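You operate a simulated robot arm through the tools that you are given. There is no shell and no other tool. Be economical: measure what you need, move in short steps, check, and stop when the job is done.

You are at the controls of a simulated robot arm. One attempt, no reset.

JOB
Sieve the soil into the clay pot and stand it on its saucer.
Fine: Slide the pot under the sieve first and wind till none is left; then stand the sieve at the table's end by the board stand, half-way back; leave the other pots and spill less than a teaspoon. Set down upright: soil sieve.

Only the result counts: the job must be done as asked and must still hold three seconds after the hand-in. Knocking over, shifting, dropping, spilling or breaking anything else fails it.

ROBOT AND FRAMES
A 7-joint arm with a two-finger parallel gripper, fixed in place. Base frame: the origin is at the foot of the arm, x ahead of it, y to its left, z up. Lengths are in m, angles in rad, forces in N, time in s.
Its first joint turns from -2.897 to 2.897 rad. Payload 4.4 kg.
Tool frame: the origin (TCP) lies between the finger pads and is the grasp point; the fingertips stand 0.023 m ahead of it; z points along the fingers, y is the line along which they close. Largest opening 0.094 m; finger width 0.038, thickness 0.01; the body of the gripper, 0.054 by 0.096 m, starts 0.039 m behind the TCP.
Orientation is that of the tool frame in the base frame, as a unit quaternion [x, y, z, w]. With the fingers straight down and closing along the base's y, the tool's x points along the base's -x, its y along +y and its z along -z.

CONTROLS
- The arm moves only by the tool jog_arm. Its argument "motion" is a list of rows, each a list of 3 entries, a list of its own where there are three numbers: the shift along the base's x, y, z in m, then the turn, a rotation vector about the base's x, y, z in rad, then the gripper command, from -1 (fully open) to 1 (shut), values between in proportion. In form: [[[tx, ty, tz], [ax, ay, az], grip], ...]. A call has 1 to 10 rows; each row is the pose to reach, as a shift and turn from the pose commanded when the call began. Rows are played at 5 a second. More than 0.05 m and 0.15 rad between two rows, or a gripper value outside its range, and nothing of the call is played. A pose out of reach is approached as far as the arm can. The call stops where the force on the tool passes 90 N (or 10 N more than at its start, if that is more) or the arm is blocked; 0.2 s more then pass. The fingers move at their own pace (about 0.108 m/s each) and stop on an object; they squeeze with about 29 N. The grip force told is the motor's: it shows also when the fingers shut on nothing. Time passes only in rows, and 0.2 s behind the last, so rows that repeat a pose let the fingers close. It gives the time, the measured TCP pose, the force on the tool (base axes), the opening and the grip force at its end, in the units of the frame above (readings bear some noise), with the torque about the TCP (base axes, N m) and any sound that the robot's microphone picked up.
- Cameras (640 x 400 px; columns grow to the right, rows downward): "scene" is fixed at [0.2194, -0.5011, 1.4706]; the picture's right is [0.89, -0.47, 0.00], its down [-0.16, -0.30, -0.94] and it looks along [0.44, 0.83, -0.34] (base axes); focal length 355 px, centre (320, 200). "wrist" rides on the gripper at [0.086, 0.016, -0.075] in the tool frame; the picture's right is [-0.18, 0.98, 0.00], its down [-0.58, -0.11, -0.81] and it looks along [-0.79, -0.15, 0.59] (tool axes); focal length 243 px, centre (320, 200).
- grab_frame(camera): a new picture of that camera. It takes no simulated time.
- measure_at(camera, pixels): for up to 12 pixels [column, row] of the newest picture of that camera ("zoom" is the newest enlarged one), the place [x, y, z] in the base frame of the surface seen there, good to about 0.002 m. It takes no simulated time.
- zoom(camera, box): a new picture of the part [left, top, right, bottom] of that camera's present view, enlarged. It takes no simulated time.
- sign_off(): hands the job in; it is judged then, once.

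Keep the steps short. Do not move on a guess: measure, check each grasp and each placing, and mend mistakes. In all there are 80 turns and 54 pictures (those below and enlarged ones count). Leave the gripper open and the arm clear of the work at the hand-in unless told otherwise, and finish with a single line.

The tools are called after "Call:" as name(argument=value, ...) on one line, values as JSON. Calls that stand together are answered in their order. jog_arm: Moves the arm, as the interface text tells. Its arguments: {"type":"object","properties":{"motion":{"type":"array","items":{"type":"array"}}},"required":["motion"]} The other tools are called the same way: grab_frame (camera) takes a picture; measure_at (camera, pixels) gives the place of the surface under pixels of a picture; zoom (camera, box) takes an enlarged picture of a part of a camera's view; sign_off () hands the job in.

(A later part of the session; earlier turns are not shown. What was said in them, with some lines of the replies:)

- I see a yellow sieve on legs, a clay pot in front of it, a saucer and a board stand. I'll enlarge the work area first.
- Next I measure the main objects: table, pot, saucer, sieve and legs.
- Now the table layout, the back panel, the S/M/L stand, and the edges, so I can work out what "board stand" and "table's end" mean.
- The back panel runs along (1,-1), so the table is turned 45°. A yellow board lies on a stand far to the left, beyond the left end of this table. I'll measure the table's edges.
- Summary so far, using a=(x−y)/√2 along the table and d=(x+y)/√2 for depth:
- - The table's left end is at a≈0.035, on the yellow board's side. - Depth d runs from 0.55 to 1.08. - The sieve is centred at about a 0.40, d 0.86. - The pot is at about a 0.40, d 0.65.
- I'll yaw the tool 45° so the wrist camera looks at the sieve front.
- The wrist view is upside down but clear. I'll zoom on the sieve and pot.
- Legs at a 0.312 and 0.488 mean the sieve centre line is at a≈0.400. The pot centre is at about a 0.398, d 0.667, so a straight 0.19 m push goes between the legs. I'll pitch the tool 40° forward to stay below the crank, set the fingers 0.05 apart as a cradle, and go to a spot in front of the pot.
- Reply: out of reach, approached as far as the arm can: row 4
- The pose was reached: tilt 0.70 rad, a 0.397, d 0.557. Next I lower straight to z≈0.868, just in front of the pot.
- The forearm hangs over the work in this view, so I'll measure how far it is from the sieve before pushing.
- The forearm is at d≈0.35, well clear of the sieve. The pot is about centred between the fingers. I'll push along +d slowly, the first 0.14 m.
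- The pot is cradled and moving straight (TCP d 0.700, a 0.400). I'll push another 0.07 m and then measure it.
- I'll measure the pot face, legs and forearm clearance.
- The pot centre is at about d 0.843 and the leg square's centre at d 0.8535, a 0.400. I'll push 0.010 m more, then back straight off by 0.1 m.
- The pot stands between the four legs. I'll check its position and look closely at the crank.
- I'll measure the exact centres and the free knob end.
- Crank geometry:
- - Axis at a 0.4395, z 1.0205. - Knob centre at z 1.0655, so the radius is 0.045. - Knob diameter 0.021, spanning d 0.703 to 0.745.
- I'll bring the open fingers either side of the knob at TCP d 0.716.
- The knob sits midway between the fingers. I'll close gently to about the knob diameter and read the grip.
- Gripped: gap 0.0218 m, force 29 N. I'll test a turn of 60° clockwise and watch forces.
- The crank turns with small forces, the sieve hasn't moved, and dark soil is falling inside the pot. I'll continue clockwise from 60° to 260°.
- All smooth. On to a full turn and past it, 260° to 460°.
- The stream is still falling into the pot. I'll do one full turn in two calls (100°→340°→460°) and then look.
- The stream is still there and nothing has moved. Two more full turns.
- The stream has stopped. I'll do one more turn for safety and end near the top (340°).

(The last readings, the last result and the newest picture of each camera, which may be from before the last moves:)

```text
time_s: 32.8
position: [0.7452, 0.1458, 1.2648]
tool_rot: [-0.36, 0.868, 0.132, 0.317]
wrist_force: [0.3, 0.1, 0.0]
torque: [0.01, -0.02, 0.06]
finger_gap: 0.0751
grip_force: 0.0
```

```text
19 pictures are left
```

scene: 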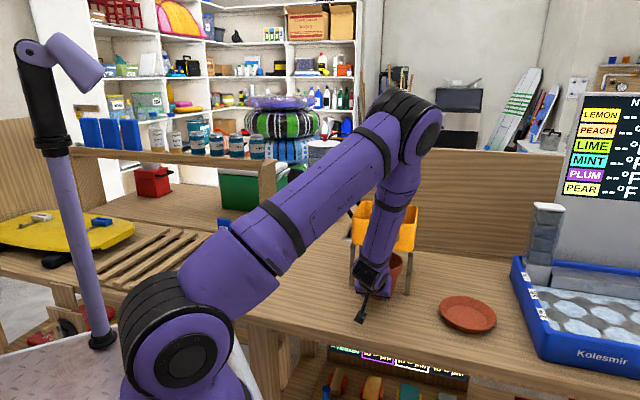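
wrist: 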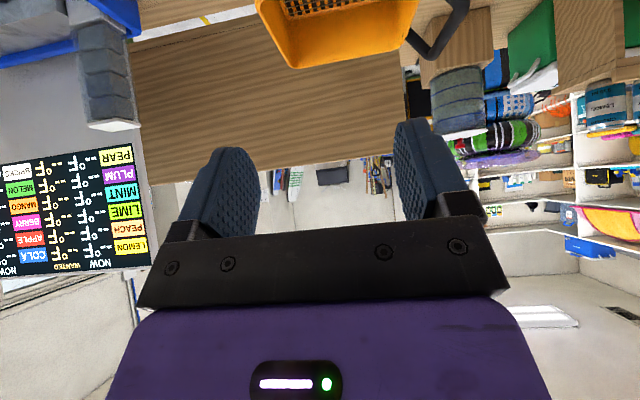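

The sieve looks empty from here. I'll set the tool vertical again to look right into it and at its handle.

Call:
jog_arm(motion=[[[0, 0, 0.005], [-0.099, 0.099, 0], -0.6], [[0, 0, 0.01], [-0.198, 0.198, 0], -0.8], [[0, 0, 0.015], [-0.297, 0.297, 0], -1], [[0, 0, 0.02], [-0.396, 0.396, 0], -1], [[0, 0, 0.03], [-0.495, 0.495, 0], -1]])

Call:
zoom(camera="wrist", box=[230, 60, 430, 230])

```text
time_s: 34.0
position: [0.7463, 0.1437, 1.2931]
tool_rot: [-0.381, 0.924, -0.001, -0.001]
wrist_force: [0.3, 0.0, -0.1]
torque: [0.04, 0.0, 0.03]
finger_gap: 0.094
grip_force: 0.1
```

```text
2.35 times, centred on (330, 145) of wrist
```

zoom: 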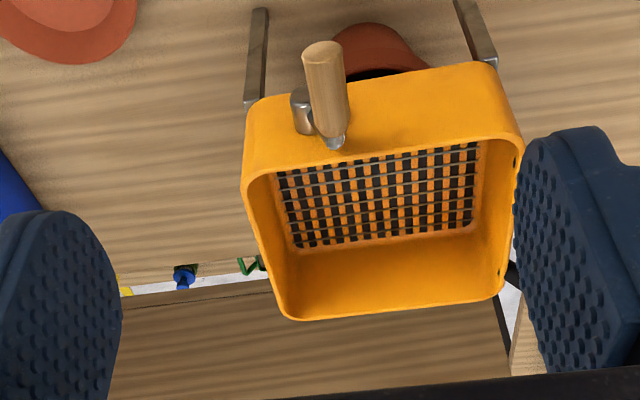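

The sieve is empty: only mesh, with dark soil visible below. I'll measure the box's top edges and walls for a firm wall grip.

Call:
measure_at(camera="zoom", pixels=[[430, 138], [430, 120], [430, 150], [380, 148], [460, 110], [250, 190], [264, 200], [515, 190], [400, 312], [510, 260], [340, 120], [325, 55]])

Call:
grab_frame(camera="scene")

Call:
zoom(camera="scene", box=[335, 185, 435, 305])

```text
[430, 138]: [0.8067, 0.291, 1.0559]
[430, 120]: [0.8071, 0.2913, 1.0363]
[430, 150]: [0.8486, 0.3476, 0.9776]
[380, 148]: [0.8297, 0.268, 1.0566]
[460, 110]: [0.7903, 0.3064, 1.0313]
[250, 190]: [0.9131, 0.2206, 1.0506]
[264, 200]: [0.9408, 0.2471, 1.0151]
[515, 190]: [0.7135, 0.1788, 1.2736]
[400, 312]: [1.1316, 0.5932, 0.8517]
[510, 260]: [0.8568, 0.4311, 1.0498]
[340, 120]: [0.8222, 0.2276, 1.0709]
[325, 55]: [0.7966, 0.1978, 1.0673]
```

```text
17 pictures are left
```

scene: 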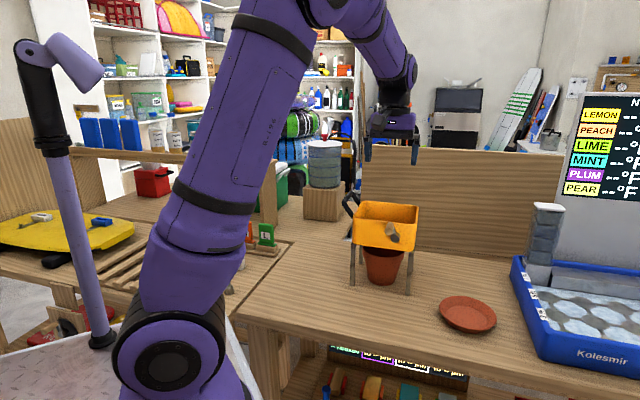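

```text
3.33 times, centred on (385, 245) of scene
```

zoom: 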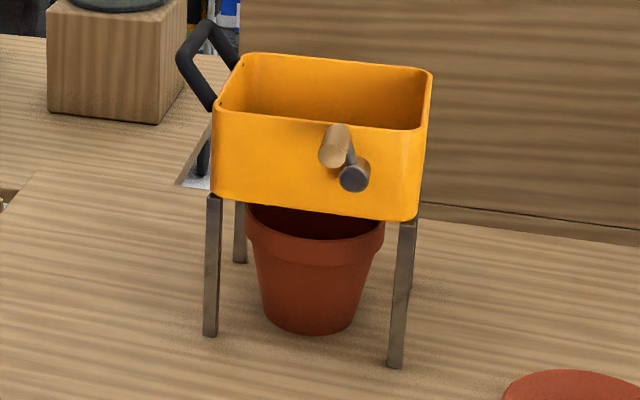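

Front wall: outside face at d 0.777, top at z 1.057, mesh floor at z 0.978. I'll measure the handle too.

Call:
measure_at(camera="zoom", pixels=[[182, 58], [196, 85], [208, 103], [196, 40], [207, 24], [221, 45], [232, 65], [203, 150], [203, 170], [240, 80], [217, 100], [220, 160]])

```text
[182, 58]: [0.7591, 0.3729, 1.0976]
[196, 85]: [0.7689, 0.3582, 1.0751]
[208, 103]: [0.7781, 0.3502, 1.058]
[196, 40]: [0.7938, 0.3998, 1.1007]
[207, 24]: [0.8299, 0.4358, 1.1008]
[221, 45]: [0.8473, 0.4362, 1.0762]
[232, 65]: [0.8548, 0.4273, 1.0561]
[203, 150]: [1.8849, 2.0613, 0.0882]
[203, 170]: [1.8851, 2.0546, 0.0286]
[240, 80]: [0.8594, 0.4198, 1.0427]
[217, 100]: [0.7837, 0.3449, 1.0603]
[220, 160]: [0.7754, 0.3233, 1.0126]
```

The handle bar sits at a 0.275, far off the sieve's centre, so the box would swing if lifted by it. Gripping the front wall deep with flat pads, at a 0.375 clear of the knob, is better. I'll yaw 90° above the sieve first.

Call:
jog_arm(motion=[[[0.007, 0.014, 0], [0, 0, 0.143], -1], [[0.014, 0.028, 0], [0, 0, 0.286], -1], [[0.021, 0.042, 0], [0, 0, 0.429], -1], [[0.028, 0.057, 0], [0, 0, 0.571], -0.8], [[0.035, 0.071, 0], [0, 0, 0.714], -0.6], [[0.042, 0.085, 0], [0, 0, 0.857], -0.4], [[0.049, 0.099, 0], [0, 0, 1.0], -0.2], [[0.056, 0.113, 0], [0, 0, 1.143], -0.06], [[0.063, 0.127, 0], [0, 0, 1.286], -0.06], [[0.069, 0.1413, 0], [0, 0, 1.428], -0.06]])

Call:
jog_arm(motion=[[[0, 0, 0], [0, 0, 0.143], -0.06], [[0, 0, -0.04], [0, 0, 0.143], -0.06], [[0, 0, -0.08], [0, 0, 0.143], -0.06], [[0, 0, -0.12], [0, 0, 0.143], -0.06], [[0, 0, -0.12], [0, 0, 0.143], -0.06]])

Call:
grab_frame(camera="wrist")

Call:
zoom(camera="scene", box=[320, 130, 440, 250])

```text
time_s: 36.2
position: [0.8154, 0.2849, 1.2943]
tool_rot: [0.894, -0.447, 0.0, 0.0]
wrist_force: [-0.1, -0.7, 0.5]
torque: [0.0, -0.05, 0.01]
finger_gap: 0.0497
grip_force: 0.0
```

```text
time_s: 37.4
position: [0.8162, 0.2857, 1.1721]
tool_rot: [0.924, -0.383, 0.0, -0.001]
wrist_force: [-0.1, -1.1, -0.1]
torque: [-0.03, 0.0, 0.01]
finger_gap: 0.0497
grip_force: 0.1
```

```text
15 pictures are left
```

wrist: 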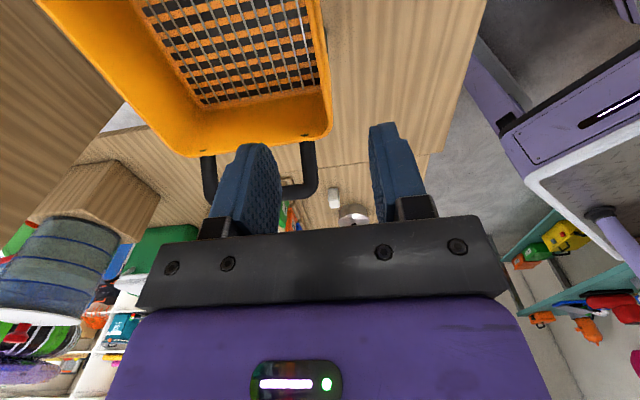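

```text
3.33 times, centred on (380, 190) of scene
```

zoom: 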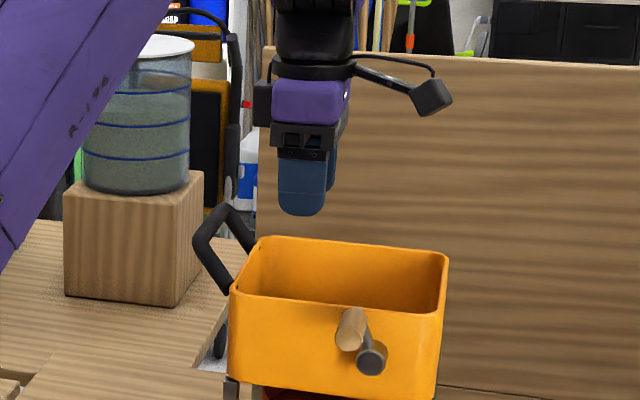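

The gripper hangs over the front wall (a 0.375, d 0.779). I'll lower so the wall sits between the fingers, with the TCP 0.028 below the rim, then close.

Call:
jog_arm(motion=[[[-0.0005, -0.0005, -0.04], [0, 0, 0], -0.06], [[-0.0005, -0.0005, -0.08], [0, 0, 0], -0.06], [[-0.0005, -0.0005, -0.115], [0, 0, 0], -0.06], [[-0.0005, -0.0005, -0.143], [0, 0, 0], -0.06], [[-0.0005, -0.0005, -0.143], [0, 0, 0], -0.06], [[-0.0005, -0.0005, -0.143], [0, 0, 0], 0.4], [[-0.0005, -0.0005, -0.143], [0, 0, 0], 0.8], [[-0.0005, -0.0005, -0.143], [0, 0, 0], 1], [[-0.0005, -0.0005, -0.143], [0, 0, 0], 1]])

Call:
zoom(camera="scene", box=[330, 170, 430, 300])

```text
time_s: 39.4
position: [0.8146, 0.2855, 1.0302]
tool_rot: [0.924, -0.383, 0.0, 0.0]
wrist_force: [-2.4, -0.8, 0.1]
torque: [-0.23, -0.32, -0.18]
finger_gap: 0.0048
grip_force: 29.1
```

```text
3.08 times, centred on (380, 235) of scene
```

zoom: 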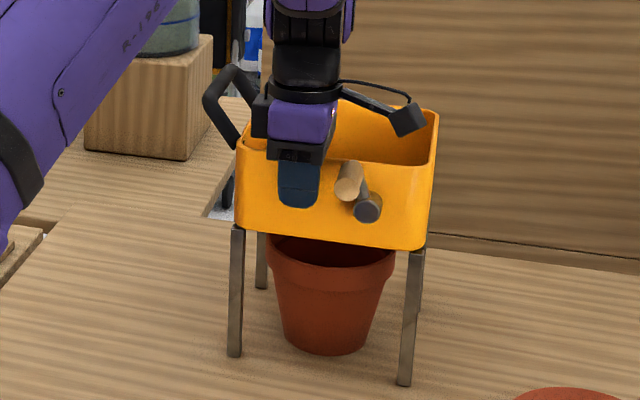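

The wall is clamped: gap 0.0048 m, 29 N. I'll test with an 8 mm lift and read weight, torque and droop.

Call:
jog_arm(motion=[[[0, 0, 0.003], [0, 0, 0], 1], [[0, 0, 0.006], [0, 0, 0], 1], [[0, 0, 0.009], [0, 0, 0], 1], [[0, 0, 0.012], [0, 0, 0], 1], [[0, 0, 0.012], [0, 0, 0], 1]])

Call:
zoom(camera="scene", box=[330, 170, 430, 300])

Call:
measure_at(camera="zoom", pixels=[[240, 145], [430, 175], [437, 115], [235, 352], [404, 380], [262, 284], [420, 300], [245, 215], [415, 240]])

```text
time_s: 40.6
position: [0.8142, 0.2858, 1.0429]
tool_rot: [0.924, -0.382, 0.0, 0.0]
wrist_force: [0.3, 0.6, -9.1]
torque: [-0.34, 0.63, -0.02]
finger_gap: 0.0048
grip_force: 29.4
```

```text
3.08 times, centred on (380, 235) of scene
```

zoom: 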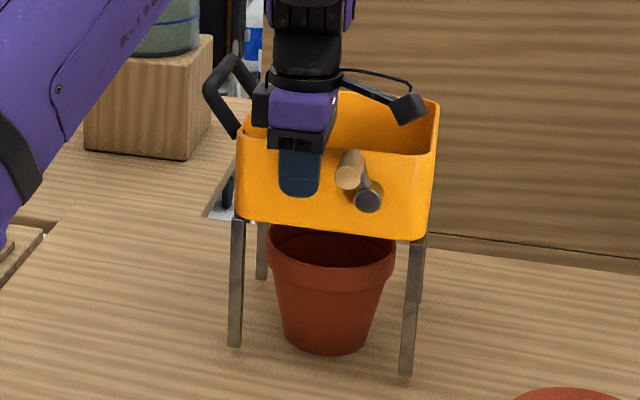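

```text
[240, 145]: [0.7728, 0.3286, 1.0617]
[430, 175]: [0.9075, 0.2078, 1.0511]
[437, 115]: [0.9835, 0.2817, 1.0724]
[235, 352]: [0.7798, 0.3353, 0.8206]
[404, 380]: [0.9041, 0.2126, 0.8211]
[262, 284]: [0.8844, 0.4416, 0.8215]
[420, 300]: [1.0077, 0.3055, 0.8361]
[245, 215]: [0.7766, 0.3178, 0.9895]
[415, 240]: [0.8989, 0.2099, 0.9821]
```

The whole weight, 9.1 N, is carried with torque 0.7 Nm and the box level. I'll lift slowly by 0.14 m more.

Call:
jog_arm(motion=[[[0, 0, 0.01], [0, 0, 0], 1], [[0, 0, 0.025], [0, 0, 0], 1], [[0, 0, 0.042], [0, 0, 0], 1], [[0, 0, 0.06], [0, 0, 0], 1], [[0, 0, 0.078], [0, 0, 0], 1], [[0, 0, 0.096], [0, 0, 0], 1], [[0, 0, 0.114], [0, 0, 0], 1], [[0, 0, 0.13], [0, 0, 0], 1], [[0, 0, 0.14], [0, 0, 0], 1], [[0, 0, 0.14], [0, 0, 0], 1]])

Call:
grab_frame(camera="scene")

```text
time_s: 42.8
position: [0.8137, 0.2858, 1.1819]
tool_rot: [0.924, -0.383, 0.0, 0.0]
wrist_force: [0.2, 0.8, -8.7]
torque: [-0.34, 0.65, 0.01]
finger_gap: 0.0044
grip_force: 28.7
```

```text
11 pictures are left
```

scene: 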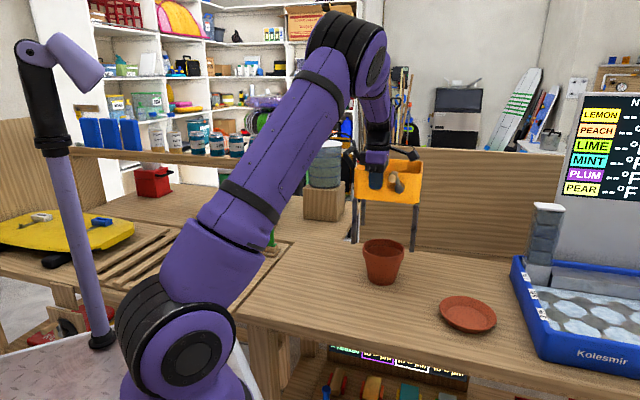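

The sieve hangs level, its feet at about z 0.97 above the pot's rim at 0.937. I'll carry it to a 0.17, d 0.815 at the left end.

Call:
jog_arm(motion=[[[-0.012, 0.009, 0.005], [0, 0, 0], 1], [[-0.034, 0.024, 0.005], [0, 0, 0], 1], [[-0.058, 0.0415, 0.005], [0, 0, 0], 1], [[-0.083, 0.059, 0.005], [0, 0, 0], 1], [[-0.108, 0.077, 0.005], [0, 0, 0], 1], [[-0.133, 0.095, 0.005], [0, 0, 0], 1], [[-0.158, 0.1125, 0.005], [0, 0, 0], 1], [[-0.178, 0.127, 0.005], [0, 0, 0], 1], [[-0.1899, 0.1354, 0.0], [0, 0, 0], 1], [[-0.1899, 0.1354, 0.0], [0, 0, 0], 1]])

Call:
grab_frame(camera="scene")

```text
time_s: 45.0
position: [0.6238, 0.4223, 1.1815]
tool_rot: [0.924, -0.383, 0.0, 0.0]
wrist_force: [0.5, -0.2, -9.1]
torque: [-0.32, 0.62, -0.01]
finger_gap: 0.005
grip_force: 29.1
```

```text
10 pictures are left
```

scene: 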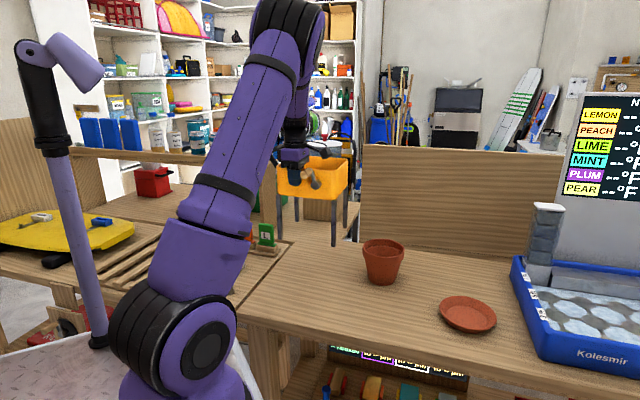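

It's in place above the left end. I'll lower to just above the surface, then gently to contact.

Call:
jog_arm(motion=[[[0, 0, -0.02], [0, 0, 0], 1], [[0, 0, -0.045], [0, 0, 0], 1], [[0, 0, -0.07], [0, 0, 0], 1], [[0, 0, -0.095], [0, 0, 0], 1], [[0, 0, -0.118], [0, 0, 0], 1], [[0, 0, -0.135], [0, 0, 0], 1], [[0, 0, -0.144], [0, 0, 0], 1], [[0, 0, -0.148], [0, 0, 0], 1], [[0, 0, -0.15], [0, 0, 0], 1], [[0, 0, -0.151], [0, 0, 0], 1]])

Call:
zoom(camera="scene", box=[240, 160, 380, 290])

```text
time_s: 47.2
position: [0.6248, 0.4205, 1.0313]
tool_rot: [0.924, -0.383, -0.001, 0.0]
wrist_force: [0.6, 0.1, -9.2]
torque: [-0.32, 0.62, -0.01]
finger_gap: 0.0049
grip_force: 29.2
```

```text
3.08 times, centred on (310, 225) of scene
```

zoom: 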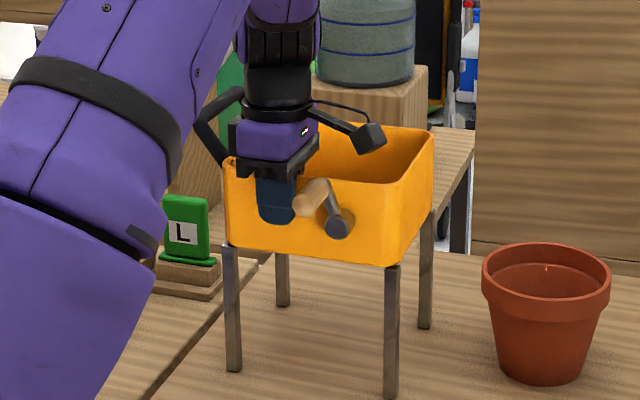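

Still hanging, 9.2 N. I'll lower by millimetres until the table takes the load.

Call:
jog_arm(motion=[[[0, 0, -0.001], [0, 0, 0], 1], [[0, 0, -0.002], [0, 0, 0], 1], [[0, 0, -0.002], [0, 0, 0], 1]])

Call:
measure_at(camera="zoom", pixels=[[232, 368], [391, 393], [283, 302], [426, 324], [260, 265], [545, 275], [520, 290], [570, 290]])

```text
time_s: 48.0
position: [0.6247, 0.4214, 1.0313]
tool_rot: [0.924, -0.382, 0.0, 0.0]
wrist_force: [-1.1, -3.1, 16.2]
torque: [-0.97, 0.32, -0.14]
finger_gap: 0.0053
grip_force: 28.8
```

```text
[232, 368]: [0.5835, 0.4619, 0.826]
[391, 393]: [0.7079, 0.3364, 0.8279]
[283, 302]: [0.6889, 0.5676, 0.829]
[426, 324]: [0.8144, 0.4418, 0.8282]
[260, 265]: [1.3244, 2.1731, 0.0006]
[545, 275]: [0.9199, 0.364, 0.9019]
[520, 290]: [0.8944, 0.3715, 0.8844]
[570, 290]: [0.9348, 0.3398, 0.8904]
```

The feet are down and pressing 16 N, with the centre at a 0.174, d 0.814. I'll ease off 1 mm, open, and rise clear.

Call:
jog_arm(motion=[[[0, 0, 0.001], [0, 0, 0], 1], [[0, 0, 0.001], [0, 0, 0], 0.7], [[0, 0, 0.001], [0, 0, 0], 0.5], [[0, 0, 0.001], [0, 0, 0], 0.3], [[0, 0, 0.001], [0, 0, 0], 0.3], [[0, 0, 0.03], [0, 0, 0], 0.3], [[0, 0, 0.07], [0, 0, 0], 0.3], [[0, 0, 0.115], [0, 0, 0], 0.3], [[0, 0, 0.16], [0, 0, 0], 0.3], [[0, 0, 0.2], [0, 0, 0], 0.3]])

Call:
grab_frame(camera="scene")

```text
time_s: 50.2
position: [0.6251, 0.4215, 1.2303]
tool_rot: [0.924, -0.382, 0.0, 0.0]
wrist_force: [-0.1, 0.3, -0.3]
torque: [0.0, 0.04, -0.03]
finger_gap: 0.0328
grip_force: 0.1
```

```text
8 pictures are left
```

scene: 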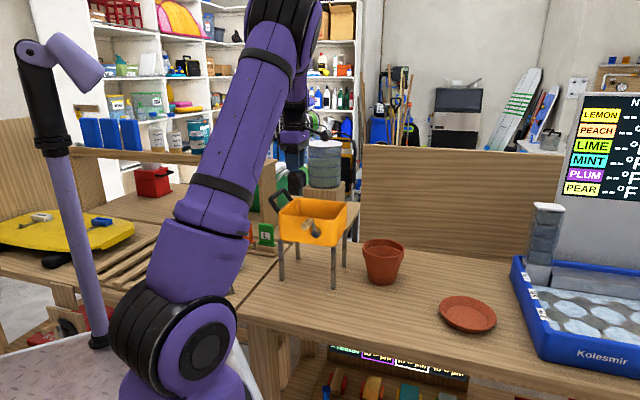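

The sieve stands upright and free. Now I measure the pot rim and saucer precisely.

Call:
zoom(camera="scene", box=[350, 225, 510, 345])

Call:
measure_at(camera="zoom", pixels=[[53, 80], [217, 87], [133, 57], [130, 108], [130, 72], [160, 75], [363, 325], [577, 370], [470, 286], [466, 417], [468, 365], [130, 232]])

```text
3.33 times, centred on (430, 285) of scene
```

zoom: 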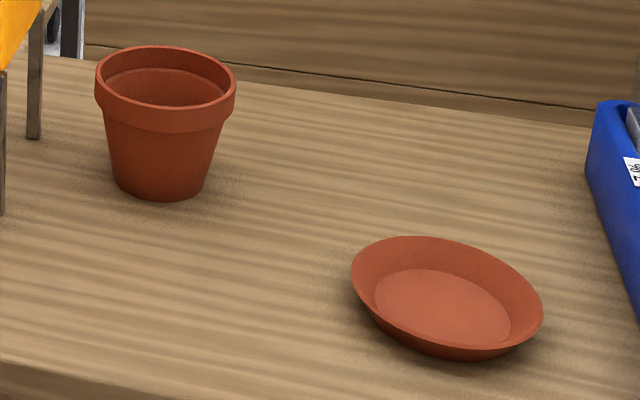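

```text
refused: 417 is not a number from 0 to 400
```

Call:
measure_at(camera="zoom", pixels=[[98, 82], [234, 92], [165, 48], [160, 107], [160, 101], [180, 98], [354, 275], [541, 317], [430, 238], [440, 350], [442, 305], [165, 92]])

```text
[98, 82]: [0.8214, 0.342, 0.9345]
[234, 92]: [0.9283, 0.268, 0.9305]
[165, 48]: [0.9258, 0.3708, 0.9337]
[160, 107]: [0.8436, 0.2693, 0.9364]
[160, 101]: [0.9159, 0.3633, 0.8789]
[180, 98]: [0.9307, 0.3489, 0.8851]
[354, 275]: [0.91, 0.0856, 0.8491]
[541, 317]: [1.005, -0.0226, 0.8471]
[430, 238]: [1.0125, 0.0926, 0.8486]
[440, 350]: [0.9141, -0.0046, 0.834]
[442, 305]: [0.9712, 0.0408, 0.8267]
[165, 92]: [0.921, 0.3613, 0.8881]
```

I'll take more points on the saucer rim and floor edge to fit its centre, and the pot wall thickness.

Call:
measure_at(camera="zoom", pixels=[[375, 295], [509, 322], [432, 270], [450, 341], [356, 262], [385, 243], [480, 247], [520, 275], [538, 300], [480, 358], [400, 333], [370, 302]])

Call:
measure_at(camera="zoom", pixels=[[160, 105], [160, 103], [160, 100], [166, 104], [168, 53], [168, 58], [165, 68], [165, 75], [165, 80], [165, 96]])

```text
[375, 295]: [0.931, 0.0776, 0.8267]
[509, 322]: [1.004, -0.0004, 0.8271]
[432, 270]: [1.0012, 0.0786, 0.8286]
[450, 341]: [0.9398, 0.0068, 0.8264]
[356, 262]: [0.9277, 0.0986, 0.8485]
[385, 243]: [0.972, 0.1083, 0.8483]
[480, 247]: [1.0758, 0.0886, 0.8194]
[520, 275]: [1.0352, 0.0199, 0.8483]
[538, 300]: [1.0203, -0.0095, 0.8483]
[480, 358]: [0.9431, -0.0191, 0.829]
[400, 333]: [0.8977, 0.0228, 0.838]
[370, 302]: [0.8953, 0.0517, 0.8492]
```

```text
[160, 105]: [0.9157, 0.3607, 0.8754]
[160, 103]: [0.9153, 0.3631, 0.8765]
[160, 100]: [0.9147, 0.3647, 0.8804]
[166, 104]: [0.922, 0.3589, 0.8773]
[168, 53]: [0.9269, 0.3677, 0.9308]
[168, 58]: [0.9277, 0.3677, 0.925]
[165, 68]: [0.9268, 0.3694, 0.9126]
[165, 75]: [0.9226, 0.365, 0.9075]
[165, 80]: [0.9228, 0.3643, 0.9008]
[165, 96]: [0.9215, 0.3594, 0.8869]
```

The saucer's centre is at (0.967, 0.039), with the floor at z 0.827 and a floor radius of 0.053. The pot's centre is at a 0.400, d 0.852, and its collar wall at d≈0.788 spans z 0.905–0.936. I'll go above the pot's front wall.

Call:
jog_arm(motion=[[[0.02, -0.0137, 0], [0, 0, 0], 0.2], [[0.05, -0.0342, 0], [0, 0, 0], 0.05], [[0.085, -0.058, 0], [0, 0, 0], 0.05], [[0.12, -0.082, 0], [0, 0, 0], 0.05], [[0.155, -0.106, 0], [0, 0, 0], 0.05], [[0.19, -0.13, 0], [0, 0, 0], 0.05], [[0.2149, -0.1471, 0], [0, 0, 0], 0.05], [[0.2149, -0.1471, -0.045], [0, 0, 0], 0.05], [[0.2149, -0.1471, -0.09], [0, 0, 0], 0.05], [[0.2149, -0.1471, -0.135], [0, 0, 0], 0.05]])

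Call:
jog_arm(motion=[[[0, 0, -0.045], [0, 0, 0], 0.05], [[0, 0, -0.09], [0, 0, 0], 0.05], [[0, 0, -0.12], [0, 0, 0], 0.05], [[0, 0, -0.12], [0, 0, 0], 0.05]])

Call:
zoom(camera="scene", box=[340, 190, 440, 300])

```text
time_s: 52.4
position: [0.8395, 0.2738, 1.0941]
tool_rot: [0.924, -0.383, 0.0, -0.001]
wrist_force: [0.8, 0.0, 0.6]
torque: [0.01, -0.03, 0.03]
finger_gap: 0.0447
grip_force: 0.1
```

```text
time_s: 53.4
position: [0.8402, 0.2732, 0.9734]
tool_rot: [0.924, -0.382, 0.001, 0.0]
wrist_force: [0.9, 0.6, 0.4]
torque: [-0.02, -0.01, 0.01]
finger_gap: 0.045
grip_force: 0.1
```

```text
3.64 times, centred on (390, 245) of scene
```

zoom: 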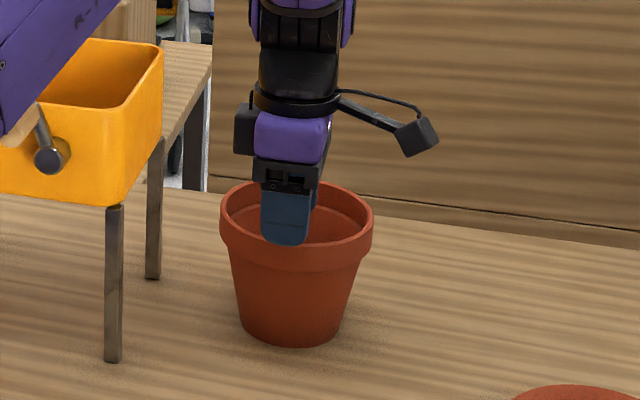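

The front wall is between the fingers. I'll lower to z 0.931 and close.

Call:
jog_arm(motion=[[[0, 0, -0.02], [0, 0, 0], 0.05], [[0, 0, -0.042], [0, 0, 0], 0.05], [[0, 0, -0.042], [0, 0, 0], 0.05], [[0, 0, -0.042], [0, 0, 0], 0.5], [[0, 0, -0.042], [0, 0, 0], 0.8], [[0, 0, -0.042], [0, 0, 0], 1], [[0, 0, -0.042], [0, 0, 0], 1]])

Call:
jog_arm(motion=[[[0, 0, 0.003], [0, 0, 0], 1], [[0, 0, 0.006], [0, 0, 0], 1], [[0, 0, 0.01], [0, 0, 0], 1], [[0, 0, 0.01], [0, 0, 0], 1]])

Call:
zoom(camera="scene", box=[340, 190, 440, 300])

```text
time_s: 55.0
position: [0.8397, 0.2747, 0.9328]
tool_rot: [0.924, -0.383, 0.0, 0.0]
wrist_force: [1.9, 2.3, 3.9]
torque: [0.7, -0.75, -0.04]
finger_gap: 0.0174
grip_force: 29.2
```

```text
time_s: 56.0
position: [0.8389, 0.2729, 0.9426]
tool_rot: [0.924, -0.383, 0.001, 0.0]
wrist_force: [1.8, 1.4, 3.0]
torque: [0.54, -0.51, 0.03]
finger_gap: 0.0144
grip_force: 28.9
```

```text
3.64 times, centred on (390, 245) of scene
```

zoom: 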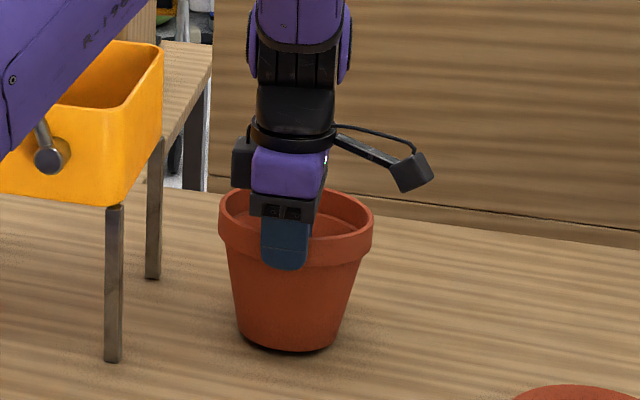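

The gap is 0.0174, then 0.0144, and no weight is carried, so the fingers are riding on an inner step. I'll open gently and rethink the grip depth.

Call:
jog_arm(motion=[[[0, 0, 0], [0, 0, 0], 0.68], [[0, 0, 0], [0, 0, 0], 0.64], [[0, 0, 0], [0, 0, 0], 0.58], [[0, 0, 0], [0, 0, 0], 0.4], [[0, 0, 0.005], [0, 0, 0], 0.05], [[0, 0, 0.04], [0, 0, 0], 0.05]])

Call:
zoom(camera="wrist", box=[200, 0, 420, 230])

```text
time_s: 57.4
position: [0.8392, 0.2738, 0.9824]
tool_rot: [0.924, -0.382, 0.0, 0.0]
wrist_force: [0.3, -0.4, -0.3]
torque: [-0.01, 0.01, -0.02]
finger_gap: 0.0447
grip_force: 0.1
```

```text
1.74 times, centred on (310, 115) of wrist
```

zoom: 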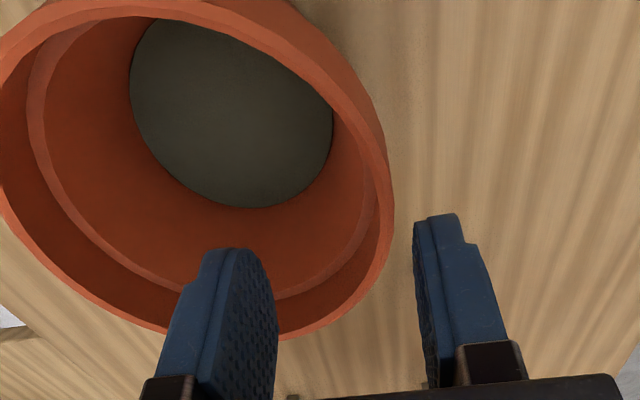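

This view shows the soil flat at the pot's bottom and an inner ledge below the rim. I'll measure the wall profile at the front side.

Call:
measure_at(camera="zoom", pixels=[[392, 200], [388, 200], [383, 200], [379, 200], [376, 200], [372, 200], [365, 200], [355, 200], [345, 200], [230, 110], [60, 20], [335, 330]])

Call:
measure_at(camera="zoom", pixels=[[320, 322], [318, 318], [315, 312], [311, 304], [307, 297], [303, 291], [300, 285], [298, 278], [380, 130], [385, 250], [150, 325], [5, 200]])

```text
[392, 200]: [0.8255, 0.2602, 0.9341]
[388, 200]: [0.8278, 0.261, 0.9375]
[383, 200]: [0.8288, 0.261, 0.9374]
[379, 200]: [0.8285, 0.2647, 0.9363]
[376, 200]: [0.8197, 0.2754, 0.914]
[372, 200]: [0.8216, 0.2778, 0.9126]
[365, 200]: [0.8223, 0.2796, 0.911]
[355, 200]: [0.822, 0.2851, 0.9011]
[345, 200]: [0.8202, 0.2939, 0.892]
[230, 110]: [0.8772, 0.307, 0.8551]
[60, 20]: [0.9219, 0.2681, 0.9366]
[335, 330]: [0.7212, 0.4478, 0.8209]
```

```text
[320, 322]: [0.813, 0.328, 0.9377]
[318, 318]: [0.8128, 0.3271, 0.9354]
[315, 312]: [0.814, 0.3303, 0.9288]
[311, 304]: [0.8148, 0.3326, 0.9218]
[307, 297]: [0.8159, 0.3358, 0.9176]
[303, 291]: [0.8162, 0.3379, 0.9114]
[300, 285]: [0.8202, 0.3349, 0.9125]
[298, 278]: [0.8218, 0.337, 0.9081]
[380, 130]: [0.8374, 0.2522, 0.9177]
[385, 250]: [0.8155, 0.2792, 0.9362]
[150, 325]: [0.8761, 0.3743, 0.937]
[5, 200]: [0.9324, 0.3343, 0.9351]
```

The first grip pulled the pot about 0.017 forward; it's upright, with its centre now at a 0.397, d 0.835. The ledge is at z 0.9125, so the inner finger rode on it. I'll tilt the tool 12° to follow the pot's taper, so the outer finger bears low on the collar and the inner one high, then grip at d 0.773.

Call:
jog_arm(motion=[[[-0.006, -0.004, 0], [0.074, -0.074, 0], 0.05], [[-0.0117, -0.0075, 0], [0.148, -0.148, 0], 0.05], [[-0.0117, -0.0075, -0.03], [0.148, -0.148, 0], 0.05], [[-0.0117, -0.0075, -0.05], [0.148, -0.148, 0], 0.05], [[-0.0117, -0.0075, -0.065], [0.148, -0.148, 0], 0.05], [[-0.0117, -0.0075, -0.065], [0.148, -0.148, 0], 0.3], [[-0.0117, -0.0075, -0.065], [0.148, -0.148, 0], 0.5], [[-0.0117, -0.0075, -0.065], [0.148, -0.148, 0], 0.7], [[-0.0117, -0.0075, -0.065], [0.148, -0.148, 0], 1], [[-0.0117, -0.0075, -0.065], [0.148, -0.148, 0], 1]])

```text
time_s: 59.6
position: [0.8272, 0.2656, 0.9184]
tool_rot: [0.919, -0.38, 0.04, -0.096]
wrist_force: [0.5, 0.1, 1.3]
torque: [-0.17, 0.1, -0.02]
finger_gap: 0.0126
grip_force: 28.9
```

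The grip is now clean: gap 0.0126, little torque. A small test lift follows.

Call:
jog_arm(motion=[[[0, 0, 0.003], [0, 0, 0], 1], [[0, 0, 0.006], [0, 0, 0], 1], [[0, 0, 0.01], [0, 0, 0], 1], [[0, 0, 0.015], [0, 0, 0], 1], [[0, 0, 0.015], [0, 0, 0], 1]])

Call:
zoom(camera="scene", box=[340, 190, 440, 300])

```text
time_s: 60.8
position: [0.8277, 0.2676, 0.9327]
tool_rot: [0.919, -0.381, 0.04, -0.096]
wrist_force: [-0.5, 1.4, -5.0]
torque: [-0.15, 0.19, -0.01]
finger_gap: 0.0125
grip_force: 29.4
```

```text
3.64 times, centred on (390, 245) of scene
```

zoom: 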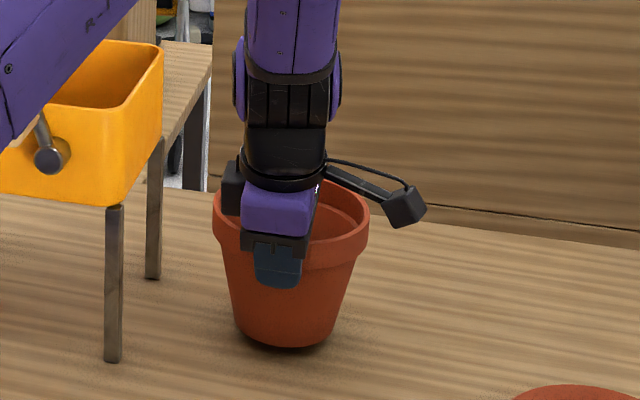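

The pot is lifted, 5 N with small torque. Three pictures remain, so I'll measure the held pot's rim and base from this one.

Call:
measure_at(camera="zoom", pixels=[[215, 213], [367, 230], [345, 190], [285, 343], [240, 320], [325, 335], [330, 262], [225, 240], [360, 255], [300, 344], [225, 195], [310, 265]])

```text
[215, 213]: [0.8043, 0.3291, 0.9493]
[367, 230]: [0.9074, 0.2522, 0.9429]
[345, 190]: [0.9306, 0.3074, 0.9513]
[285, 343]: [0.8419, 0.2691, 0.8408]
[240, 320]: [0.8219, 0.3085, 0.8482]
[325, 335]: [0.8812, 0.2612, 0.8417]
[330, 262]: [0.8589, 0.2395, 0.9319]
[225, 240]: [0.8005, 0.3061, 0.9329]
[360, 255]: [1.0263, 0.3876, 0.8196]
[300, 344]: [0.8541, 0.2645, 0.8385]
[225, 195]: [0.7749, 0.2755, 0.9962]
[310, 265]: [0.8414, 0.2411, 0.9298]
```

The pot hangs level: its centre is TCP + (0.0385, 0.0367) and its bottom is about z 0.834. I'll lift 0.05 and carry it over the saucer.

Call:
jog_arm(motion=[[[0, 0, 0.015], [0, 0, 0], 1], [[0, 0, 0.035], [0, 0, 0], 1], [[0, 0, 0.05], [0, 0, 0], 1], [[0.006, -0.016, 0.055], [0, 0, 0], 1], [[0.016, -0.042, 0.055], [0, 0, 0], 1], [[0.026, -0.068, 0.055], [0, 0, 0], 1], [[0.036, -0.094, 0.055], [0, 0, 0], 1], [[0.046, -0.12, 0.055], [0, 0, 0], 1], [[0.056, -0.146, 0.055], [0, 0, 0], 1], [[0.066, -0.172, 0.055], [0, 0, 0], 1]])

Call:
jog_arm(motion=[[[0.01, -0.026, 0], [0, 0, 0], 1], [[0.02, -0.052, 0], [0, 0, 0], 1], [[0.029, -0.076, 0], [0, 0, 0], 1], [[0.035, -0.092, 0], [0, 0, 0], 1], [[0.035, -0.092, -0.015], [0, 0, 0], 1], [[0.035, -0.092, -0.03], [0, 0, 0], 1], [[0.035, -0.092, -0.03], [0, 0, 0], 1]])

Call:
zoom(camera="scene", box=[390, 225, 550, 345])

```text
time_s: 63.0
position: [0.8933, 0.0959, 0.9875]
tool_rot: [0.919, -0.38, 0.039, -0.096]
wrist_force: [0.3, 0.7, -4.2]
torque: [-0.19, 0.16, 0.03]
finger_gap: 0.0126
grip_force: 29.1
```

```text
time_s: 64.6
position: [0.9287, 0.0014, 0.9583]
tool_rot: [0.919, -0.38, 0.04, -0.097]
wrist_force: [-0.6, -0.3, -4.6]
torque: [-0.19, 0.17, 0.0]
finger_gap: 0.0126
grip_force: 29.1
```

```text
3.33 times, centred on (470, 285) of scene
```

zoom: 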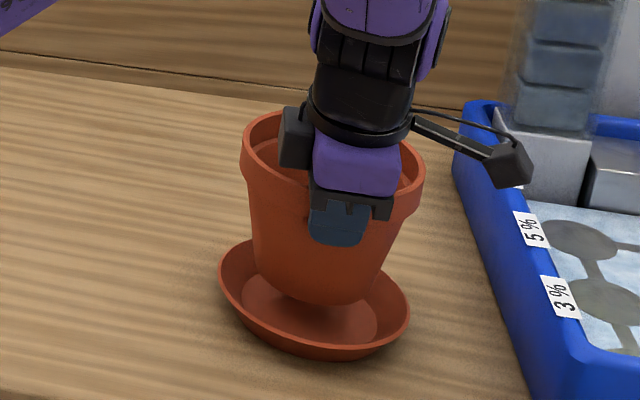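

The pot is over the saucer. I'll measure both for alignment.

Call:
measure_at(camera="zoom", pixels=[[325, 303], [290, 295], [360, 297], [245, 140], [422, 170], [250, 200], [345, 250], [220, 270], [407, 300], [250, 322], [310, 352], [400, 320]])

```text
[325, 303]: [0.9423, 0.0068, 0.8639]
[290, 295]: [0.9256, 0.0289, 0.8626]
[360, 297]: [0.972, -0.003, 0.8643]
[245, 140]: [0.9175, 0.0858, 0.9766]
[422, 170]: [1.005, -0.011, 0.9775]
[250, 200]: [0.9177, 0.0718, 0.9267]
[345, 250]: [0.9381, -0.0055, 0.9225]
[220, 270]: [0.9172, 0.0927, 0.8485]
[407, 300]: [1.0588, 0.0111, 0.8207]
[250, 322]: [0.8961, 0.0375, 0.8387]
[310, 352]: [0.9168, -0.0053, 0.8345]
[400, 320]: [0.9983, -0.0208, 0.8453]
```

Aligned: the base centre is over (0.967, 0.0395). I'll lower 0.031, then by millimetres while reading force.

Call:
jog_arm(motion=[[[0, 0, -0.01], [0, 0, 0], 1], [[0, 0, -0.02], [0, 0, 0], 1], [[0, 0, -0.027], [0, 0, 0], 1], [[0, 0, -0.031], [0, 0, 0], 1], [[0, 0, -0.031], [0, 0, 0], 1]])

Call:
jog_arm(motion=[[[0, 0, -0.001], [0, 0, 0], 1], [[0, 0, -0.001], [0, 0, 0], 1]])

```text
time_s: 65.8
position: [0.9292, 0.0017, 0.9274]
tool_rot: [0.919, -0.38, 0.04, -0.097]
wrist_force: [-0.3, 0.3, -4.5]
torque: [-0.17, 0.2, 0.0]
finger_gap: 0.0124
grip_force: 29.0
```

```text
time_s: 66.4
position: [0.9295, 0.0021, 0.9262]
tool_rot: [0.919, -0.381, 0.04, -0.097]
wrist_force: [-0.1, 0.0, -4.3]
torque: [-0.19, 0.16, 0.0]
finger_gap: 0.0126
grip_force: 28.8
```

Still hanging at 4.3 N. I'll go on by single millimetres.

Call:
jog_arm(motion=[[[0, 0, -0.001], [0, 0, 0], 1], [[0, 0, -0.001], [0, 0, 0], 1]])

Call:
jog_arm(motion=[[[0, 0, -0.001], [0, 0, 0], 1], [[0, 0, -0.001], [0, 0, 0], 1]])

```text
time_s: 67.0
position: [0.9285, 0.0013, 0.9241]
tool_rot: [0.919, -0.38, 0.04, -0.097]
wrist_force: [0.0, -0.1, -3.7]
torque: [-0.2, 0.2, 0.0]
finger_gap: 0.0124
grip_force: 29.2
```

```text
time_s: 67.6
position: [0.9304, 0.0031, 0.9237]
tool_rot: [0.919, -0.38, 0.039, -0.096]
wrist_force: [-1.2, 0.0, -0.3]
torque: [-0.14, 0.23, 0.03]
finger_gap: 0.0124
grip_force: 29.1
```

The saucer carries the load now. I'll open slowly and withdraw upward.

Call:
jog_arm(motion=[[[0, 0, -0.0005], [0, 0, 0], 0.8], [[0, 0, -0.0005], [0, 0, 0], 0.72], [[0, 0, -0.0005], [0, 0, 0], 0.6], [[0, 0, -0.0005], [0, 0, 0], 0.35], [[0, 0, -0.0005], [0, 0, 0], 0.1], [[0, 0, 0.02], [0, 0, 0], 0.1], [[0, 0, 0.05], [0, 0, 0], 0.1], [[-0.01, -0.01, 0.09], [0, 0, 0], -0.3], [[-0.03, -0.03, 0.13], [0, 0, 0], -1], [[-0.05, -0.05, 0.17], [0, 0, 0], -1]])

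Call:
jog_arm(motion=[[[-0.03, -0.02, 0.04], [0, 0, 0], -1], [[-0.06, -0.04, 0.07], [0, 0, 0], -1], [[-0.1, -0.06, 0.09], [0, 0, 0], -1], [[-0.14, -0.08, 0.1], [0, 0, 0], -1]])

Call:
grab_frame(camera="scene")

```text
time_s: 69.8
position: [0.8792, -0.0475, 1.0938]
tool_rot: [0.919, -0.38, 0.04, -0.097]
wrist_force: [0.9, 0.3, -0.4]
torque: [0.01, 0.05, -0.02]
finger_gap: 0.0941
grip_force: 0.0
```

```text
refused: row 1 steps farther than a row can; nothing moved
```

```text
1 pictures are left
```

scene: 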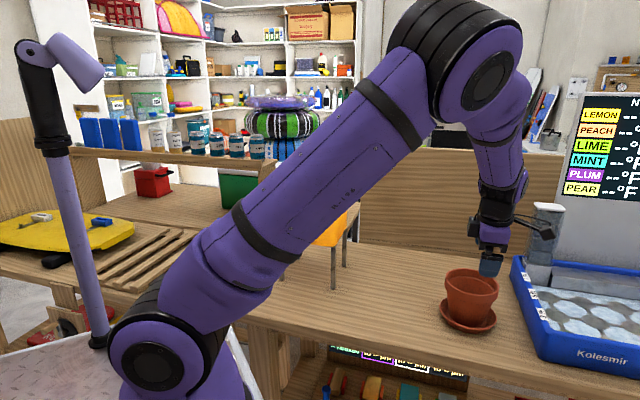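

The pot stands on its saucer. I'll check it is level and seated, then pull the arm clear.

Call:
measure_at(camera="scene", pixels=[[447, 281], [497, 289], [465, 297], [475, 270], [442, 308], [494, 318], [468, 322], [326, 235], [330, 284], [465, 320]])

Call:
jog_arm(motion=[[[-0.02, -0.02, 0.03], [0, 0, 0], -1], [[-0.04, -0.03, 0.06], [0, 0, 0], -1], [[-0.06, -0.04, 0.09], [0, 0, 0], -1], [[-0.08, -0.05, 0.12], [0, 0, 0], -1], [[-0.1, -0.06, 0.15], [0, 0, 0], -1]])

Call:
grab_frame(camera="scene")

```text
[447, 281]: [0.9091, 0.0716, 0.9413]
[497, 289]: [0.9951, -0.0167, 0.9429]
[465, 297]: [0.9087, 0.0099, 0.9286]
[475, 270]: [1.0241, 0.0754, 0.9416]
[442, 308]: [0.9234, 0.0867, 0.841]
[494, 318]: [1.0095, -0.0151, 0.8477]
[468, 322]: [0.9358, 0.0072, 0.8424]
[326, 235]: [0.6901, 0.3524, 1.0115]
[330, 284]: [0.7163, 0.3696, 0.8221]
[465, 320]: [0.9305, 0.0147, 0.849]
```

```text
time_s: 71.0
position: [0.7789, -0.1084, 1.2429]
tool_rot: [0.919, -0.381, 0.04, -0.096]
wrist_force: [1.6, -0.3, 0.4]
torque: [0.0, 0.03, 0.0]
finger_gap: 0.094
grip_force: 0.1
```

```text
0 pictures are left
```

scene: 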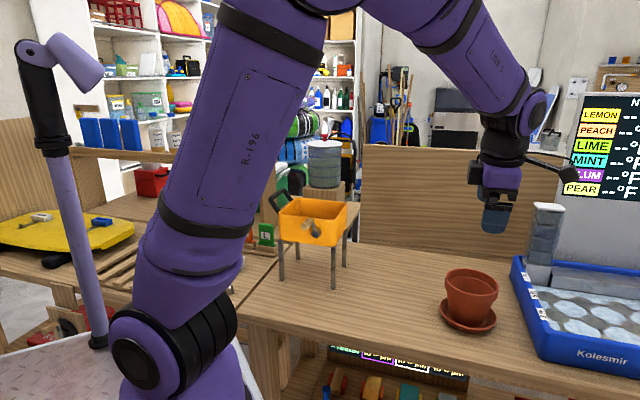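

The pot rim is level at z 0.942, so the pot is seated on the saucer floor. The sieve stands upright at the left end, half-way back, and the gripper is open and clear. I'm handing in.

Call:
sign_off()

```text
The job is handed in.
```

I handed the job in with the soil sieved into the clay pot, the pot level on its saucer, and the empty sieve upright half-way back at the table's left end, which I took as the end by the board stand (the yellow board on its supports).
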